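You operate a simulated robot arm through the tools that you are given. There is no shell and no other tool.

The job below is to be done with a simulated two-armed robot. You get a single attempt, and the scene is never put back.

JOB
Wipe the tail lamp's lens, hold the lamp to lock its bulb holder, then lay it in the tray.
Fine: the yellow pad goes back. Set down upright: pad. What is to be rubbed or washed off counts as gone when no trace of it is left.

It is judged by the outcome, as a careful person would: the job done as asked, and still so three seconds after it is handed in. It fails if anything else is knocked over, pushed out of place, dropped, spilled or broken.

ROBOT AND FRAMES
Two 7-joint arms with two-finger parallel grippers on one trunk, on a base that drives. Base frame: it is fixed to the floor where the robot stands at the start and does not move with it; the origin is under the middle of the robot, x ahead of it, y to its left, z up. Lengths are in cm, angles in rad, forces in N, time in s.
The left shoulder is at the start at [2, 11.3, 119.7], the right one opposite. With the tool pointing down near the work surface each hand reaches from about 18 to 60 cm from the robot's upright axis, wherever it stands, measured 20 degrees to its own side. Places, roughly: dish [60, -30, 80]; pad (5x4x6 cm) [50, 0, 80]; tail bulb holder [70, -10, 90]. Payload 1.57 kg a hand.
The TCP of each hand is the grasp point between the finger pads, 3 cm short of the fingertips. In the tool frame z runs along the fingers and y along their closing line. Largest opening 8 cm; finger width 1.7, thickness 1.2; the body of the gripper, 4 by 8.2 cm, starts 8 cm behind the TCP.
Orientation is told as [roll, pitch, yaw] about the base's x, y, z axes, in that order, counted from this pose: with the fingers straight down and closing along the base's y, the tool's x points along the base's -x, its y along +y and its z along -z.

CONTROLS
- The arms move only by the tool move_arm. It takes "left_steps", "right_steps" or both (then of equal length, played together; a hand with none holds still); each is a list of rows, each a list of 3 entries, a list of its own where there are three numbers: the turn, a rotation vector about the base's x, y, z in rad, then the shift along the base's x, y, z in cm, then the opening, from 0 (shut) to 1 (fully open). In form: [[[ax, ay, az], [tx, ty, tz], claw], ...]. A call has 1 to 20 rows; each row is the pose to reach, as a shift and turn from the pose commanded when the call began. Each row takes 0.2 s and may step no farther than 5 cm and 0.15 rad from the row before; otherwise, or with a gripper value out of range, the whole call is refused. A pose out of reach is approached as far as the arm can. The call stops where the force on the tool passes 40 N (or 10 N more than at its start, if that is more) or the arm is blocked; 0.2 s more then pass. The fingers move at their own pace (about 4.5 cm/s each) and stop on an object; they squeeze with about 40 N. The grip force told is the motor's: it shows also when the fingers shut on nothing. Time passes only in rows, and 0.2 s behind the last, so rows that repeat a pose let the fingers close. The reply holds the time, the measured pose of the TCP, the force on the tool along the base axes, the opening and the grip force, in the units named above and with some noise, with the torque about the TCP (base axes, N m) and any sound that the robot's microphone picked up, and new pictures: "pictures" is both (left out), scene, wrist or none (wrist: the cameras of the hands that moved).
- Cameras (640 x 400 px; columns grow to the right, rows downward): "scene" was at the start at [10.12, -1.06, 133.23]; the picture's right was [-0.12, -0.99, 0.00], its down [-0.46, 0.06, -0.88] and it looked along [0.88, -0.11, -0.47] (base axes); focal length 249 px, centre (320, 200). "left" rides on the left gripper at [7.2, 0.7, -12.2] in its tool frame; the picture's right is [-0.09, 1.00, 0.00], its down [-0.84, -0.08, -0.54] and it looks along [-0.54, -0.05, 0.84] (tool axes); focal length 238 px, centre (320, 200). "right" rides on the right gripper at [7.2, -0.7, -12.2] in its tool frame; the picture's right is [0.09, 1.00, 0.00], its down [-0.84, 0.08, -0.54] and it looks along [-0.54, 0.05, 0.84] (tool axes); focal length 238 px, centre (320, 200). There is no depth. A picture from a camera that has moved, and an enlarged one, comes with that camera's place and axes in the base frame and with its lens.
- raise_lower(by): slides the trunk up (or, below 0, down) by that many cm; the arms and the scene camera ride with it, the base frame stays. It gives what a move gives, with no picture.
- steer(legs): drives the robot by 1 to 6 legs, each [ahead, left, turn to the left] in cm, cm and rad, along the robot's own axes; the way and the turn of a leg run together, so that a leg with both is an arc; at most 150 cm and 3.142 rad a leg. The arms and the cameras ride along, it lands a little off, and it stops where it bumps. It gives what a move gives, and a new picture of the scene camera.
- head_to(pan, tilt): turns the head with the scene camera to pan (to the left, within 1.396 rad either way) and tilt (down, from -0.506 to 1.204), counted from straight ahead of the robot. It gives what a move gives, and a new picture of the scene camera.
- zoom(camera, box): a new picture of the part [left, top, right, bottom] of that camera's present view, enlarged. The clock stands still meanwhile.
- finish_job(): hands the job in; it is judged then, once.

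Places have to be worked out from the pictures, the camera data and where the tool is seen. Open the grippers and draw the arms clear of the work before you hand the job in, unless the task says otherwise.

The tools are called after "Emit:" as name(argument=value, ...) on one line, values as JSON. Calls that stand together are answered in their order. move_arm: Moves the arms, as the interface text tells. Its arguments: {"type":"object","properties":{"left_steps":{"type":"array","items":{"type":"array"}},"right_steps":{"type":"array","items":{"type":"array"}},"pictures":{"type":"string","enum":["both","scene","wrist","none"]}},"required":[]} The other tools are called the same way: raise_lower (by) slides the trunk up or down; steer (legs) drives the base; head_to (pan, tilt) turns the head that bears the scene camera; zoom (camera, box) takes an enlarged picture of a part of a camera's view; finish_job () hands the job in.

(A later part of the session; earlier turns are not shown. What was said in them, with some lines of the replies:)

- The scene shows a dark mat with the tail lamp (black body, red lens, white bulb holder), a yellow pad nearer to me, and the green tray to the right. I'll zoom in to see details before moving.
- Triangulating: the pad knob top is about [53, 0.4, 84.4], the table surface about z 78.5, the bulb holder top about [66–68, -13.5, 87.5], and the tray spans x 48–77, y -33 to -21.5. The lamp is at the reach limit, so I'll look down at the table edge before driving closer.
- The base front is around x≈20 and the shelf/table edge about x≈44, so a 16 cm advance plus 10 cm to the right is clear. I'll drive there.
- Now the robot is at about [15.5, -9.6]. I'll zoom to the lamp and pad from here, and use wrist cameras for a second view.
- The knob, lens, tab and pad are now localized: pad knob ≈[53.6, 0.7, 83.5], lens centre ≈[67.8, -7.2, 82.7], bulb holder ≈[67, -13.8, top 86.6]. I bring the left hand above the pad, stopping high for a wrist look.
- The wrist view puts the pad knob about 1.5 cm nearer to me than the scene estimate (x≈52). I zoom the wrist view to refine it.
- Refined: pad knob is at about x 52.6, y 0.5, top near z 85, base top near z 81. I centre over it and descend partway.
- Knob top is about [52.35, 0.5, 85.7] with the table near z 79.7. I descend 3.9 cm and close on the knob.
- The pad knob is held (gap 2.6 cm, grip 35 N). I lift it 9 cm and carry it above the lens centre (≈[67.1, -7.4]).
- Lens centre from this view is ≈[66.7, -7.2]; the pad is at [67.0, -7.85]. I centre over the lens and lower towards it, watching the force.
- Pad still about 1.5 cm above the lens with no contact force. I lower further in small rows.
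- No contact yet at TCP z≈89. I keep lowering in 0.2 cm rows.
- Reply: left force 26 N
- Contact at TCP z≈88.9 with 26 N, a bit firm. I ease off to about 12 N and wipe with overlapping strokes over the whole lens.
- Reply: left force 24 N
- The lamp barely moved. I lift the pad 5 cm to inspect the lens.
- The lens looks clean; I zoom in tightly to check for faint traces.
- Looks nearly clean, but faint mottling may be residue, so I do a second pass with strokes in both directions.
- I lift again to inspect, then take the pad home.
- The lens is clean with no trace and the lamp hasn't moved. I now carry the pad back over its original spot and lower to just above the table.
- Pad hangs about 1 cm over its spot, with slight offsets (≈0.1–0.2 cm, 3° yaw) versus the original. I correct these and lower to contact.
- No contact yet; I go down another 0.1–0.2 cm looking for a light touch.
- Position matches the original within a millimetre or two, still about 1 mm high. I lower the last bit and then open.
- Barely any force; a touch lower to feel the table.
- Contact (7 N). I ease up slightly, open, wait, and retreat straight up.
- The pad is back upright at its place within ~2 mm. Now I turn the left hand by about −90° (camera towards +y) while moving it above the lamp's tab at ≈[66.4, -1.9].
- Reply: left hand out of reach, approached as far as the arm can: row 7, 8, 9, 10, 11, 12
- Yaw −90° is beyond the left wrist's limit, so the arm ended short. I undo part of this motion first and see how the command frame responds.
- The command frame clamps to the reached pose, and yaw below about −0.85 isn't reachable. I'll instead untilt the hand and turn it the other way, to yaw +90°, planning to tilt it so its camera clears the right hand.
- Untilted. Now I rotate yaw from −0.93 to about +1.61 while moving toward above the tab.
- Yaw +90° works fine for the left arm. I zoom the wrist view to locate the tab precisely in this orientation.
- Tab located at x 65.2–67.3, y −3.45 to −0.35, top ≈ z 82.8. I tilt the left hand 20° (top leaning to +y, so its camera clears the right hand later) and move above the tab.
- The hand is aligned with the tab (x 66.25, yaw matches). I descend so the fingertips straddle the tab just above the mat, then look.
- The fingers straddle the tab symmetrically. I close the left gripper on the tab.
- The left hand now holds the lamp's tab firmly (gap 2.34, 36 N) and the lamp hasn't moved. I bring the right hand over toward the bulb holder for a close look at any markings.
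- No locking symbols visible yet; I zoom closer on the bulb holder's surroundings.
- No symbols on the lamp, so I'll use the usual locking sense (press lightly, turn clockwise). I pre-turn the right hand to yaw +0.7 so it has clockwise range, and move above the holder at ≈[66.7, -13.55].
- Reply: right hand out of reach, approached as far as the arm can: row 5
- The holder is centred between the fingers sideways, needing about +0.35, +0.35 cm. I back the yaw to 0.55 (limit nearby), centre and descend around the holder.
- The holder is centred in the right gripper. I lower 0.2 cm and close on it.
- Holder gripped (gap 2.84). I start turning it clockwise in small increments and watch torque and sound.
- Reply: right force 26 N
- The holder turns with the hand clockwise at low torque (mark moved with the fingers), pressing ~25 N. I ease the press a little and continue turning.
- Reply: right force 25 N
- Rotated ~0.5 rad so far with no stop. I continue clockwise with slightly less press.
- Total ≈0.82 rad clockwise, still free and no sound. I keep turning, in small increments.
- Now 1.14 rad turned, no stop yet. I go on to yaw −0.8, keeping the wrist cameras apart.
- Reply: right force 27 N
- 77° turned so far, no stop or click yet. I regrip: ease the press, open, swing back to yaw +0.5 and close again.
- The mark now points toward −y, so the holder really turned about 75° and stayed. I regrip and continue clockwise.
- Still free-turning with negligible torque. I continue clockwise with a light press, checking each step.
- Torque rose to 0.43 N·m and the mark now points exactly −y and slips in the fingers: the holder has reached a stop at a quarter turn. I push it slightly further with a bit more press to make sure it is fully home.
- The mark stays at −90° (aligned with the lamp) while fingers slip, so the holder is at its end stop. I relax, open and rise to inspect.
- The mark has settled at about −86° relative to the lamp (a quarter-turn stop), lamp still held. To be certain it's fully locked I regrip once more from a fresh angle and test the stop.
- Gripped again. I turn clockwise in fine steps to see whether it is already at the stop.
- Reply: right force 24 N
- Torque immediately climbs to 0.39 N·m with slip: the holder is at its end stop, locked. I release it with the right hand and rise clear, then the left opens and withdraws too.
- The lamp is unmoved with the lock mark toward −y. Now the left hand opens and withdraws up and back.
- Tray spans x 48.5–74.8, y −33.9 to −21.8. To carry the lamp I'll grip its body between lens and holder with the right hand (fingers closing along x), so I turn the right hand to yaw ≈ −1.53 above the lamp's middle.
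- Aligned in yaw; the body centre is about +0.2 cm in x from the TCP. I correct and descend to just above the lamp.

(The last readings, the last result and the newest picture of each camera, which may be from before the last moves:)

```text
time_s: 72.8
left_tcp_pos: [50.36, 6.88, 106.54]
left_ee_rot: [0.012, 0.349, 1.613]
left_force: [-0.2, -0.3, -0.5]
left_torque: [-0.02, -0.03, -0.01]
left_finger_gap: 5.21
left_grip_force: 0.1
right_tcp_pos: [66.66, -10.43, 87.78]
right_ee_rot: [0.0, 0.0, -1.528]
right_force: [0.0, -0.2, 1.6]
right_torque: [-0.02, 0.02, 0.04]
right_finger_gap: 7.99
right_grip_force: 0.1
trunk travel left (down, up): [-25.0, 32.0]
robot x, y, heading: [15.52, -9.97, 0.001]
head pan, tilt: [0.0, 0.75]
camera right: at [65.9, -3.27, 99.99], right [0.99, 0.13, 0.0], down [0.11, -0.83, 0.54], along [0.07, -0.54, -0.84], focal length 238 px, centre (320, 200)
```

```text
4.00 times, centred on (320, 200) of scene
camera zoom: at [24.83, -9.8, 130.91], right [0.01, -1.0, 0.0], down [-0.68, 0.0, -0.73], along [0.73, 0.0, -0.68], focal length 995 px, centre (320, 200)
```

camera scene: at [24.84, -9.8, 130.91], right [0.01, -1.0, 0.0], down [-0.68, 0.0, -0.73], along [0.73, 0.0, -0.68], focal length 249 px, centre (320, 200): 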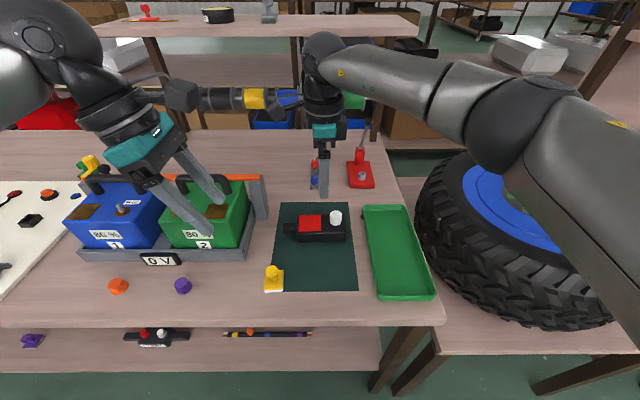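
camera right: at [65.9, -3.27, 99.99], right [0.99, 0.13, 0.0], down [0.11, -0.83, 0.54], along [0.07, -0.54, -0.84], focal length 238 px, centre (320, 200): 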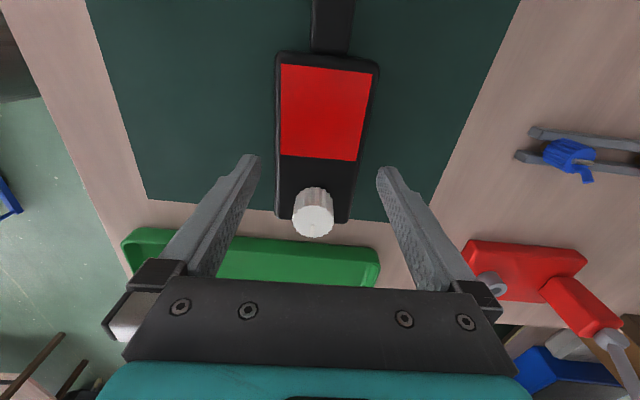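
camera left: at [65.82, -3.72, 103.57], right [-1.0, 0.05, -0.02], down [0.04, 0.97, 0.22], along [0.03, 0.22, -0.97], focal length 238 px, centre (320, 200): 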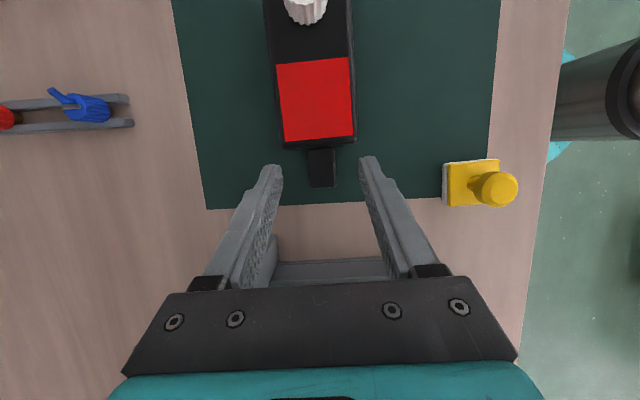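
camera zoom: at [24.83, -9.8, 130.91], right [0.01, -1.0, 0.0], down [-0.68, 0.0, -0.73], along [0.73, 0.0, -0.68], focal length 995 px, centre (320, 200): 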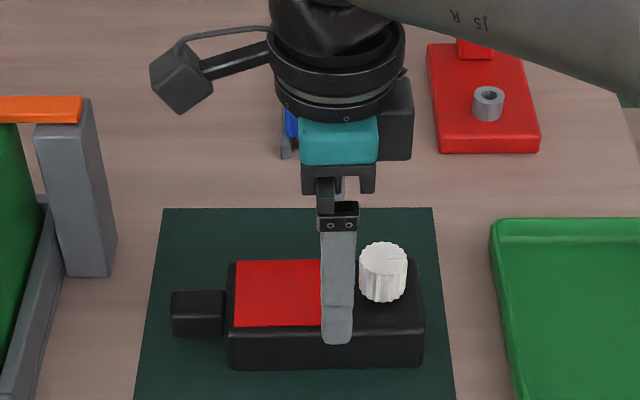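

Body is centred between the open fingers with ~1 cm margin each side. I descend to grip depth and close.

Emit:
move_arm(right_steps=[[[0, 0, 0], [0, 0.1, -2], 1.0], [[0, 0, 0], [0, 0.1, -3.5], 1.0], [[0, 0, 0], [0, 0.1, -4.2], 1.0], [[0, 0, 0], [0, 0.1, -4.2], 0.8], [[0, 0, 0], [0, 0.1, -4.2], 0.6], [[0, 0, 0], [0, 0.1, -4.2], 0.4], [[0, 0, 0], [0, 0.1, -4.2], 0.4], [[0, 0, 0], [0, 0.1, -4.2], 0.4]], pictures="none")

Emit:
zoom(camera="right", box=[200, 60, 440, 210])

Emit:
zoom(camera="scene", box=[260, 150, 380, 250])

```text
time_s: 74.6
left_tcp_pos: [50.3, 6.88, 106.5]
left_ee_rot: [0.012, 0.35, 1.61]
left_force: [0.5, -0.5, 1.2]
left_torque: [0.02, 0.0, 0.02]
left_finger_gap: 5.2
left_grip_force: 0.0
right_tcp_pos: [66.76, -10.26, 83.69]
right_ee_rot: [0.0, 0.0, -1.531]
right_force: [0.7, 0.0, 0.2]
right_torque: [-0.03, -0.06, -0.01]
right_finger_gap: 6.42
right_grip_force: 39.9
trunk travel left (down, up): [-25.0, 32.0]
robot x, y, heading: [15.77, -9.8, 0.004]
head pan, tilt: [0.0, 0.75]
```

```text
2.67 times, centred on (320, 135) of right
camera zoom: at [65.85, -3.06, 95.86], right [0.99, 0.13, 0.0], down [0.11, -0.83, 0.54], along [0.07, -0.54, -0.84], focal length 636 px, centre (320, 373)
```

zoom: 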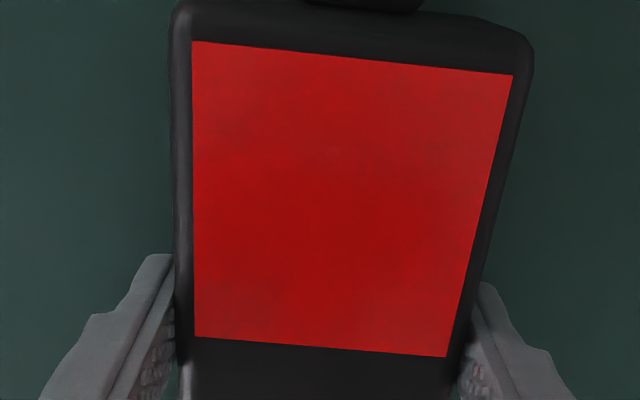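

```text
4.00 times, centred on (320, 200) of scene
camera zoom: at [24.85, -9.8, 130.91], right [0.01, -1.0, 0.0], down [-0.68, 0.0, -0.73], along [0.73, 0.0, -0.68], focal length 995 px, centre (320, 200)
```

zoom: 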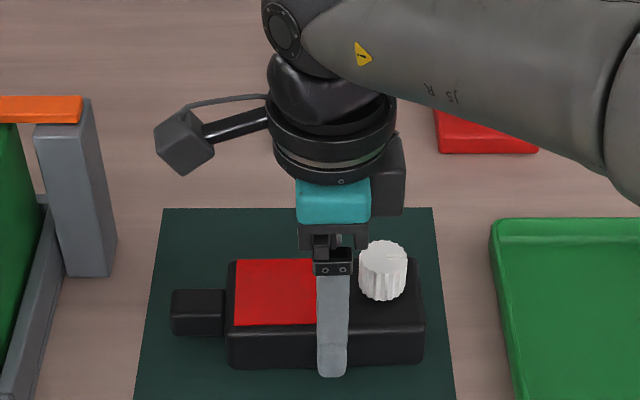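

The lamp body is gripped (gap 6.42, 40 N). I lift it 7 cm and, while carrying it toward the tray, rotate it 88° so it lies along the tray.

Emit:
move_arm(right_steps=[[[0, 0, 0], [0, 0, 1.5], 0.3], [[0, 0, 0], [0, 0, 4], 0.3], [[0, 0, 0], [0, 0, 7], 0.3], [[0, 0, 0.128], [-0.27, -1.47, 7.5], 0.3], [[0, 0, 0.256], [-0.55, -2.94, 7.5], 0.3], [[0, 0, 0.384], [-0.82, -4.41, 7.5], 0.3], [[0, 0, 0.512], [-1.1, -5.88, 7.5], 0.3], [[0, 0, 0.64], [-1.37, -7.35, 7.5], 0.3], [[0, 0, 0.768], [-1.65, -8.82, 7.5], 0.3], [[0, 0, 0.896], [-1.92, -10.29, 7.5], 0.3], [[0, 0, 1.024], [-2.2, -11.76, 7.5], 0.3], [[0, 0, 1.152], [-2.47, -13.23, 7.5], 0.3], [[0, 0, 1.28], [-2.75, -14.7, 7.5], 0.3], [[0, 0, 1.408], [-3.02, -16.17, 7.5], 0.3], [[0, 0, 1.534], [-3.3, -17.6, 7.5], 0.3], [[0, 0, 1.534], [-3.3, -17.6, 7.5], 0.3]], pictures="both")

Emit:
zoom(camera="scene", box=[300, 170, 460, 310])

```text
time_s: 78.0
left_tcp_pos: [50.29, 6.89, 106.49]
left_ee_rot: [0.01, 0.348, 1.612]
left_force: [0.5, -0.9, -0.7]
left_torque: [-0.02, 0.02, 0.0]
left_finger_gap: 5.21
left_grip_force: 0.2
right_tcp_pos: [63.41, -27.74, 91.44]
right_ee_rot: [0.0, 0.001, 0.006]
right_force: [0.4, 0.1, -3.0]
right_torque: [-0.03, -0.03, 0.01]
right_finger_gap: 6.43
right_grip_force: 40.3
trunk travel left (down, up): [-25.0, 32.0]
robot x, y, heading: [15.68, -10.04, 0.007]
head pan, tilt: [0.0, 0.75]
camera scene: at [24.86, -9.8, 130.91], right [0.01, -1.0, 0.0], down [-0.68, 0.0, -0.73], along [0.73, 0.0, -0.68], focal length 249 px, centre (320, 200)
camera right: at [56.3, -28.48, 103.61], right [-0.1, 1.0, 0.0], down [0.84, 0.08, 0.54], along [0.54, 0.05, -0.84], focal length 238 px, centre (320, 200)
```

scene: 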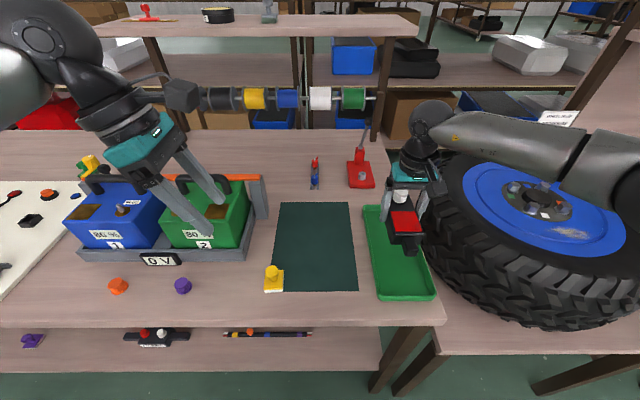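
right: 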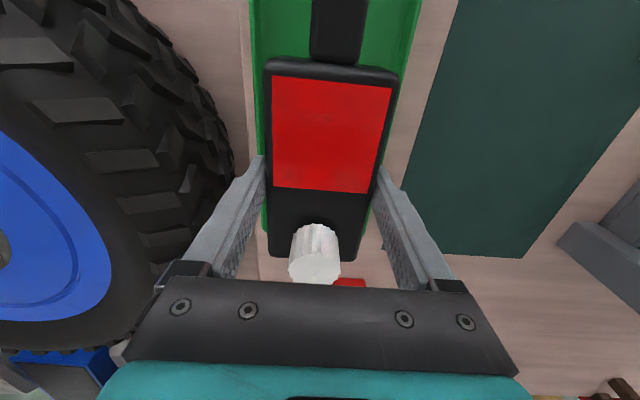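

```text
2.86 times, centred on (380, 240) of scene
camera zoom: at [24.86, -9.8, 130.91], right [0.01, -1.0, 0.0], down [-0.68, 0.0, -0.73], along [0.73, 0.0, -0.68], focal length 711 px, centre (149, 86)
```

zoom: 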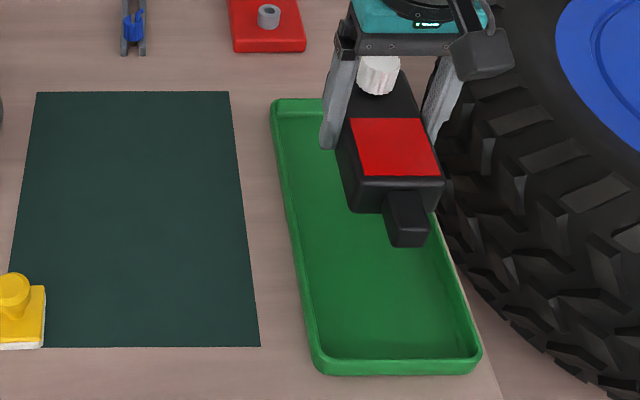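

The lamp hangs over the tray centre (x 53–70, y −27.7), inside the rim. I lower it, slowing down near the tray floor.

Emit:
move_arm(right_steps=[[[0, 0, 0], [0, 0, -2.5], 0.3], [[0, 0, 0], [0, 0, -4.5], 0.3], [[0, 0, 0], [0, 0, -5.8], 0.3], [[0, 0, 0], [0, 0, -6.4], 0.3], [[0, 0, 0], [0, 0, -6.7], 0.3], [[0, 0, 0], [0, 0, -6.7], 0.3]], pictures="none")

Emit:
zoom(camera="scene", box=[300, 170, 460, 310])

Emit:
zoom(camera="right", box=[160, 0, 480, 200])

```text
time_s: 79.4
left_tcp_pos: [50.35, 6.83, 106.63]
left_ee_rot: [0.013, 0.349, 1.611]
left_force: [-0.2, -0.3, -0.7]
left_torque: [0.0, 0.02, 0.01]
left_finger_gap: 5.22
left_grip_force: 0.1
right_tcp_pos: [63.65, -27.88, 84.62]
right_ee_rot: [0.001, -0.001, 0.004]
right_force: [-0.2, -0.2, -2.0]
right_torque: [-0.01, 0.0, -0.03]
right_finger_gap: 6.44
right_grip_force: 40.1
trunk travel left (down, up): [-25.0, 32.0]
robot x, y, heading: [15.29, -9.88, 0.004]
head pan, tilt: [0.0, 0.75]
```

```text
2.86 times, centred on (380, 240) of scene
camera zoom: at [24.85, -9.81, 130.91], right [0.01, -1.0, 0.0], down [-0.68, 0.0, -0.73], along [0.73, 0.0, -0.68], focal length 711 px, centre (149, 86)
```

zoom: 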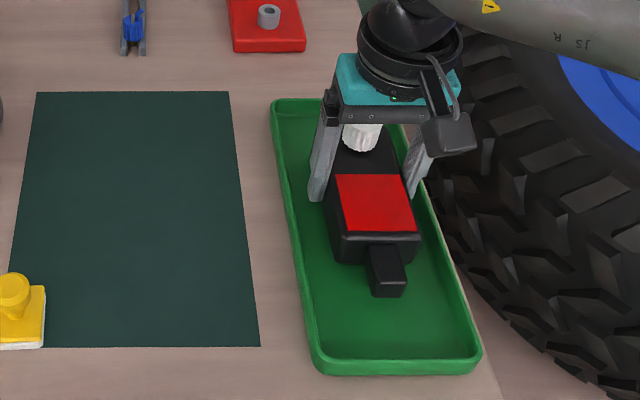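

```text
2.00 times, centred on (320, 100) of right
camera zoom: at [56.38, -28.59, 96.83], right [-0.1, 1.0, 0.0], down [0.84, 0.08, 0.54], along [0.54, 0.05, -0.84], focal length 477 px, centre (320, 400)
```

zoom: 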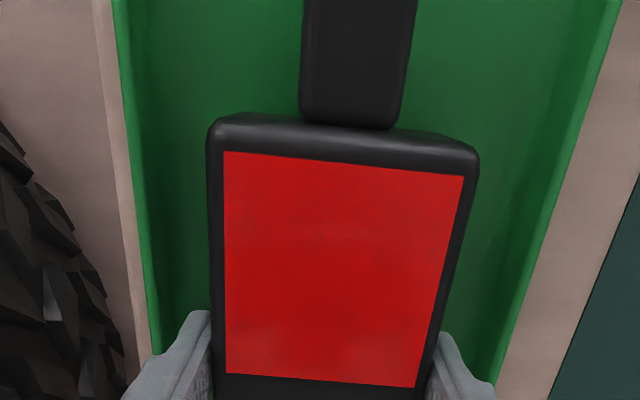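

Well inside the tray walls, still no contact. I continue down in small rows until it touches.

Emit:
move_arm(right_steps=[[[0, 0, 0], [0, 0, -0.15], 0.3], [[0, 0, 0], [0, 0, -0.3], 0.3], [[0, 0, 0], [0, 0, -0.3], 0.3]], pictures="none")

```text
time_s: 80.2
left_tcp_pos: [50.3, 6.9, 106.4]
left_ee_rot: [0.011, 0.349, 1.611]
left_force: [-0.1, -0.1, -0.8]
left_torque: [-0.03, 0.02, 0.02]
left_finger_gap: 5.21
left_grip_force: 0.1
right_tcp_pos: [63.58, -27.64, 84.34]
right_ee_rot: [0.002, -0.001, 0.003]
right_force: [-0.9, -0.1, -2.5]
right_torque: [0.03, -0.03, -0.02]
right_finger_gap: 6.44
right_grip_force: 40.3
trunk travel left (down, up): [-25.0, 32.0]
robot x, y, heading: [15.65, -10.03, 0.001]
head pan, tilt: [0.0, 0.75]
```

Still hanging (−2.5 N). Another 0.3 cm down.

Emit:
move_arm(right_steps=[[[0, 0, 0], [0, 0, -0.12], 0.3], [[0, 0, 0], [0, 0, -0.25], 0.3], [[0, 0, 0], [0, 0, -0.25], 0.3]], pictures="none")

```text
time_s: 81.0
left_tcp_pos: [50.22, 6.94, 106.57]
left_ee_rot: [0.01, 0.352, 1.61]
left_force: [0.0, -0.3, 0.4]
left_torque: [-0.02, 0.01, -0.01]
left_finger_gap: 5.22
left_grip_force: 0.0
right_tcp_pos: [63.49, -27.71, 84.21]
right_ee_rot: [0.001, -0.003, 0.003]
right_force: [-1.4, -0.4, 13.4]
right_torque: [-0.19, 1.08, 0.07]
right_finger_gap: 6.43
right_grip_force: 40.2
trunk travel left (down, up): [-25.0, 32.0]
robot x, y, heading: [15.44, -9.92, 0.009]
head pan, tilt: [0.0, 0.75]
```

Contact (13 N): the lamp sits on the tray floor. I ease up slightly and open just enough to release, then rise.

Emit:
move_arm(right_steps=[[[0, 0, 0], [0, 0, 0.1], 0.3], [[0, 0, 0], [0, 0, 0.12], 0.85], [[0, 0, 0], [0, 0, 0.12], 0.9], [[0, 0, 0], [0, 0, 0.12], 0.9], [[0, 0, 0], [0, 0, 0.12], 0.9], [[0, 0, 0], [0, 0, 0.12], 0.9]], pictures="none")

Emit:
zoom(camera="scene", box=[300, 170, 460, 310])

Emit:
zoom(camera="right", box=[160, 0, 480, 200])

```text
time_s: 82.4
left_tcp_pos: [50.32, 6.72, 106.63]
left_ee_rot: [0.011, 0.349, 1.611]
left_force: [-0.6, -1.2, 0.0]
left_torque: [0.02, -0.02, 0.0]
left_finger_gap: 5.17
left_grip_force: 0.0
right_tcp_pos: [63.5, -27.89, 84.27]
right_ee_rot: [0.001, 0.0, 0.002]
right_force: [-0.1, 0.0, 0.3]
right_torque: [-0.02, 0.01, -0.02]
right_finger_gap: 7.19
right_grip_force: 0.1
trunk travel left (down, up): [-25.0, 32.0]
robot x, y, heading: [15.87, -10.08, 0.01]
head pan, tilt: [0.0, 0.75]
```

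```text
2.86 times, centred on (380, 240) of scene
camera zoom: at [24.84, -9.8, 130.91], right [0.01, -1.0, 0.0], down [-0.68, 0.0, -0.73], along [0.73, 0.0, -0.68], focal length 711 px, centre (149, 86)
```

zoom: 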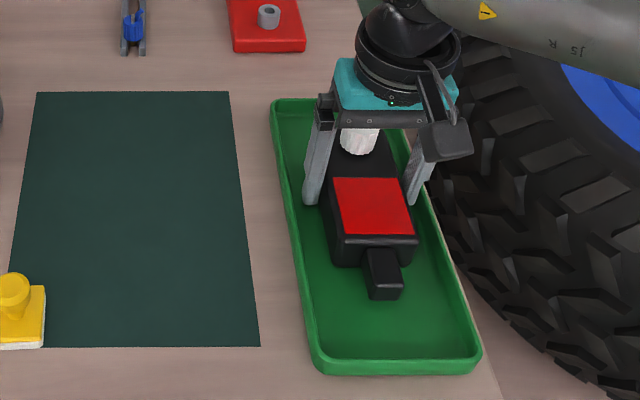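

```text
2.00 times, centred on (320, 100) of right
camera zoom: at [56.36, -28.54, 96.38], right [-0.1, 1.0, 0.0], down [0.84, 0.08, 0.54], along [0.54, 0.05, -0.84], focal length 477 px, centre (320, 400)
```

zoom: 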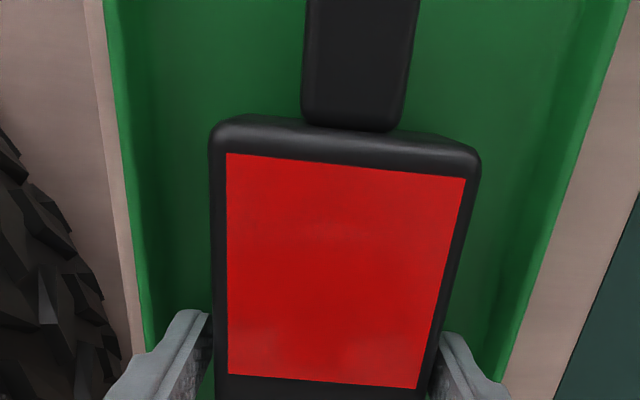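

The lamp is released and lies flat in the tray. I raise the right hand straight up and clear.

Emit:
move_arm(right_steps=[[[0, 0, 0], [0, 0, 1.2], 0.9], [[0, 0, 0], [0, 0, 3], 0.9], [[0, 0, 0], [0, 0, 6], 0.9], [[0, 0, 0], [0, 0, 10], 0.9], [[0, 0, 0], [0, 0, 14], 0.9], [[0, 0, 0], [0, 0, 18], 0.9], [[0, 0, 0], [-2, -4, 20], 0.9], [[0, 0, 0], [-5, -7, 22], 0.9], [[0, 0, 0], [-8, -10, 24], 0.9]], pictures="both")

Emit:
zoom(camera="scene", box=[340, 190, 450, 310])

Emit:
zoom(camera="scene", box=[240, 200, 340, 310])

```text
time_s: 84.4
left_tcp_pos: [50.22, 6.84, 106.6]
left_ee_rot: [0.011, 0.348, 1.611]
left_force: [0.3, -0.1, 0.8]
left_torque: [-0.03, 0.0, -0.01]
left_finger_gap: 5.21
left_grip_force: 0.1
right_tcp_pos: [55.65, -37.62, 108.31]
right_ee_rot: [0.0, 0.001, 0.005]
right_force: [0.2, -0.2, -0.1]
right_torque: [-0.02, 0.0, 0.0]
right_finger_gap: 7.19
right_grip_force: 0.1
trunk travel left (down, up): [-25.0, 32.0]
robot x, y, heading: [15.6, -9.65, 0.008]
head pan, tilt: [0.0, 0.75]
camera scene: at [24.78, -9.84, 130.92], right [0.01, -1.0, 0.0], down [-0.68, 0.0, -0.73], along [0.73, 0.0, -0.68], focal length 249 px, centre (320, 200)
camera right: at [48.52, -38.35, 120.35], right [-0.1, 1.0, 0.0], down [0.84, 0.08, 0.54], along [0.54, 0.05, -0.84], focal length 238 px, centre (320, 200)
```

scene: 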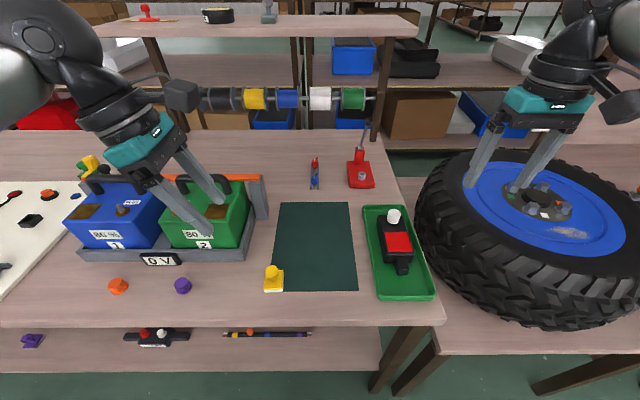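
right: 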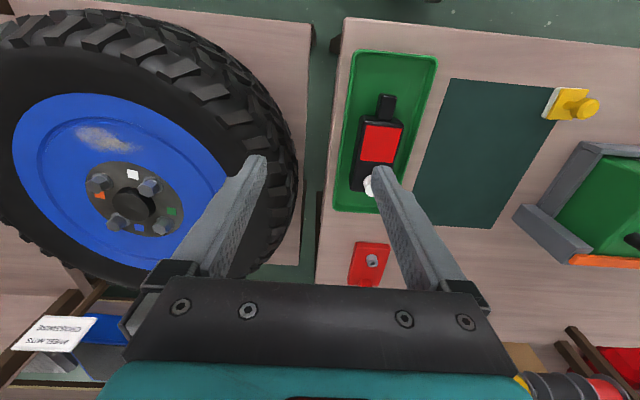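

```text
3.33 times, centred on (395, 250) of scene
camera zoom: at [24.78, -9.84, 130.92], right [0.01, -1.0, 0.0], down [-0.68, 0.0, -0.73], along [0.73, 0.0, -0.68], focal length 829 px, centre (70, 33)
```

zoom: 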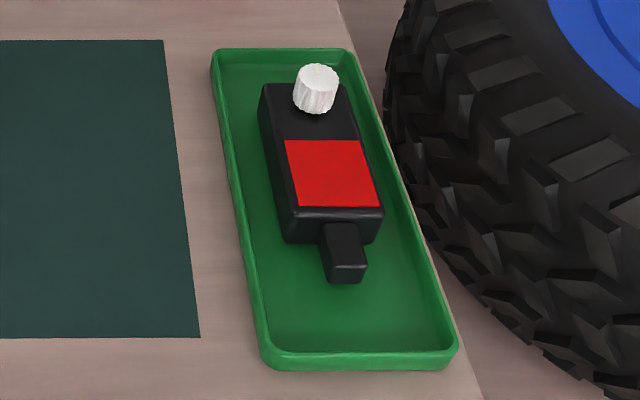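

```text
3.64 times, centred on (290, 255) of scene
camera zoom: at [24.78, -9.84, 130.92], right [0.01, -1.0, 0.0], down [-0.68, 0.0, -0.73], along [0.73, 0.0, -0.68], focal length 904 px, centre (429, 0)
```

zoom: 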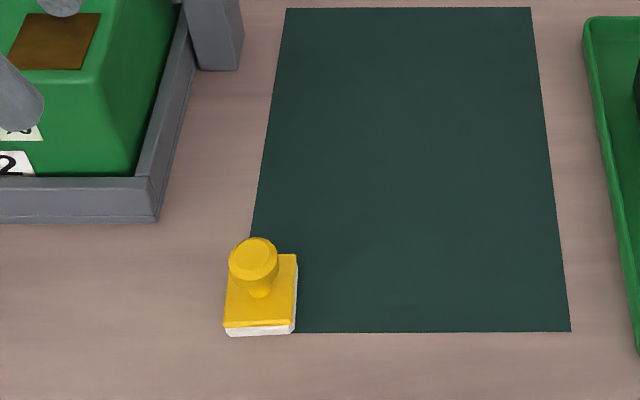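

The lamp lies in the tray and the pad stands upright at its spot. I zoom on the lens and the holder mark as a last check, and move the left arm further clear with both grippers open.

Emit:
zoom(camera="scene", box=[378, 205, 418, 250])

Emit:
move_arm(left_steps=[[[0, 0, 0], [-1, 2, 3], 0.8], [[0, 0, 0], [-2, 4, 6], 1.0], [[0, 0, 0], [-3, 6, 9], 1.0]], right_steps=[[[0, 0, 0], [-1, -2, 2], 1.0], [[0, 0, 0], [-3, -3, 4], 1.0], [[0, 0, 0], [-5, -3, 5], 1.0]], pictures="both")

Emit:
zoom(camera="right", box=[320, 20, 480, 220])

```text
8.89 times, centred on (398, 228) of scene
camera zoom: at [24.78, -9.84, 130.92], right [0.01, -1.0, 0.0], down [-0.68, 0.0, -0.73], along [0.73, 0.0, -0.68], focal length 2211 px, centre (-373, -44)
```

zoom: 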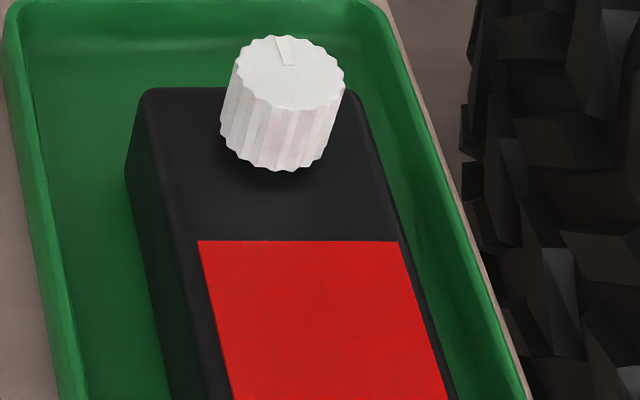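

```text
time_s: 85.2
left_tcp_pos: [47.34, 12.81, 115.66]
left_ee_rot: [0.012, 0.351, 1.611]
left_force: [0.3, 0.5, -0.2]
left_torque: [0.03, -0.01, -0.02]
left_finger_gap: 7.99
left_grip_force: 0.0
right_tcp_pos: [50.58, -40.69, 113.18]
right_ee_rot: [0.0, -0.001, 0.003]
right_force: [0.6, 0.5, -0.3]
right_torque: [0.03, 0.0, 0.02]
right_finger_gap: 7.98
right_grip_force: 0.0
trunk travel left (down, up): [-25.0, 32.0]
robot x, y, heading: [15.53, -10.05, 0.009]
head pan, tilt: [0.0, 0.75]
camera scene: at [24.79, -9.79, 130.92], right [0.01, -1.0, 0.0], down [-0.68, 0.0, -0.73], along [0.73, 0.0, -0.68], focal length 249 px, centre (320, 200)
camera right: at [43.34, -41.46, 125.36], right [-0.1, 1.0, 0.0], down [0.84, 0.08, 0.54], along [0.54, 0.05, -0.84], focal length 238 px, centre (320, 200)
camera left: at [46.86, 10.26, 129.63], right [-1.0, 0.05, -0.02], down [0.04, 0.97, 0.22], along [0.03, 0.22, -0.97], focal length 238 px, centre (320, 200)
```

scene: 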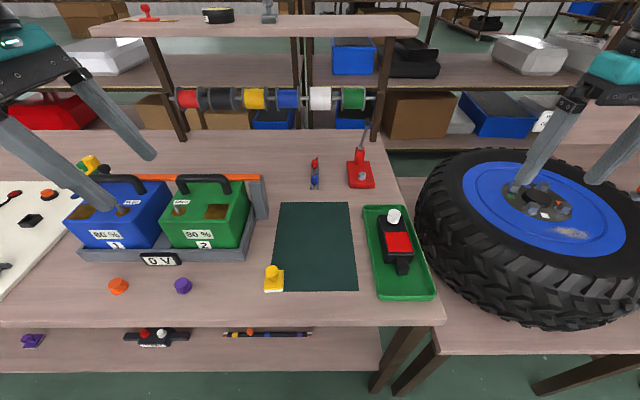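
right: 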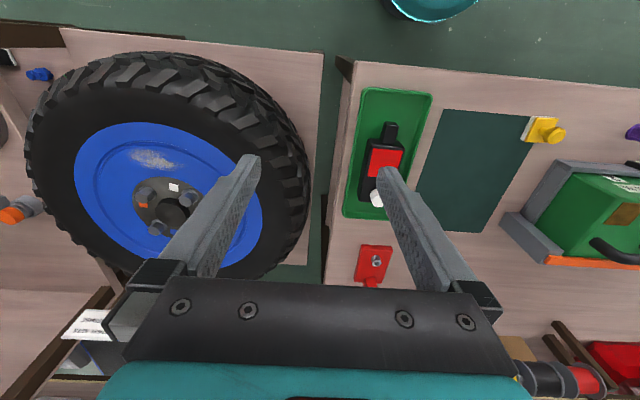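
left: 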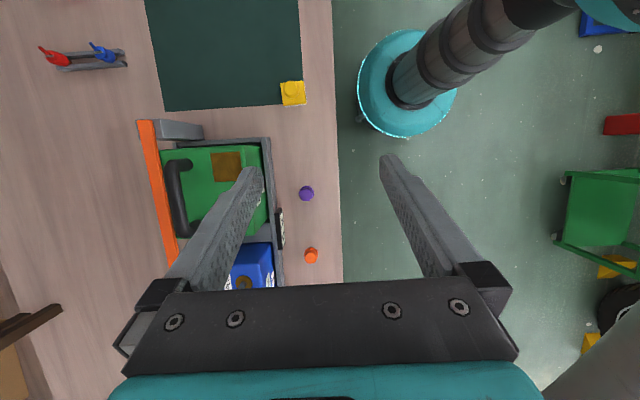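

```text
2.00 times, centred on (400, 120) of right
camera zoom: at [43.34, -41.46, 125.36], right [-0.1, 1.0, 0.0], down [0.84, 0.08, 0.54], along [0.54, 0.05, -0.84], focal length 477 px, centre (160, 360)
```

zoom: 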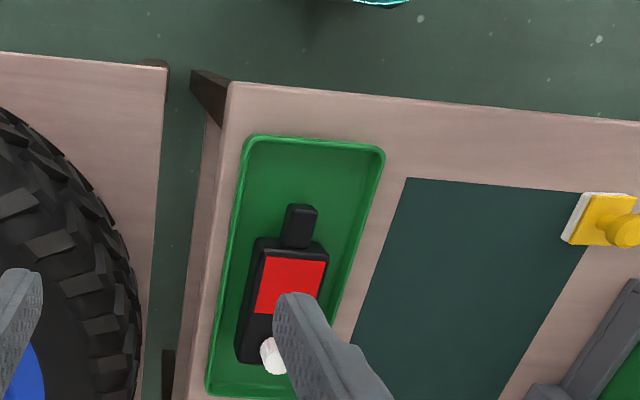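

Final check: the lens is clean, the holder mark is in line with the lamp at its end stop, and the lamp lies in the tray. The pad stands upright where it started, nothing else has moved, and both hands are open and clear. I hand the job in.

Emit:
finish_job()

```text
The job is handed in.
```

I wiped the lamp's lens, locked its bulb holder and laid the lamp in the tray. The job is handed in, but I have no verdict on it.

- **Lens:** I wiped it twice with the yellow pad. Close-up views afterwards showed no trace of the smudge.
- **Pad:** It is back upright, within about 2 mm of where it started.
- **Bulb holder:** The left hand held the lamp by its tab while the right hand turned the holder clockwise. It reached a firm stop after about a quarter turn. I gripped it again to check, and the torque rose at once to about 0.4 N m.
- **Lock direction:** The lamp has no lock markings and I heard no click. That this stop is the locked position, and that clockwise is the right way, is my judgement.
- **Lamp:** It lies flat in the green tray, along the tray's length and clear of the walls.

In the final pictures nothing else looks moved or knocked over. Both grippers are open, and the arms are clear of the work.
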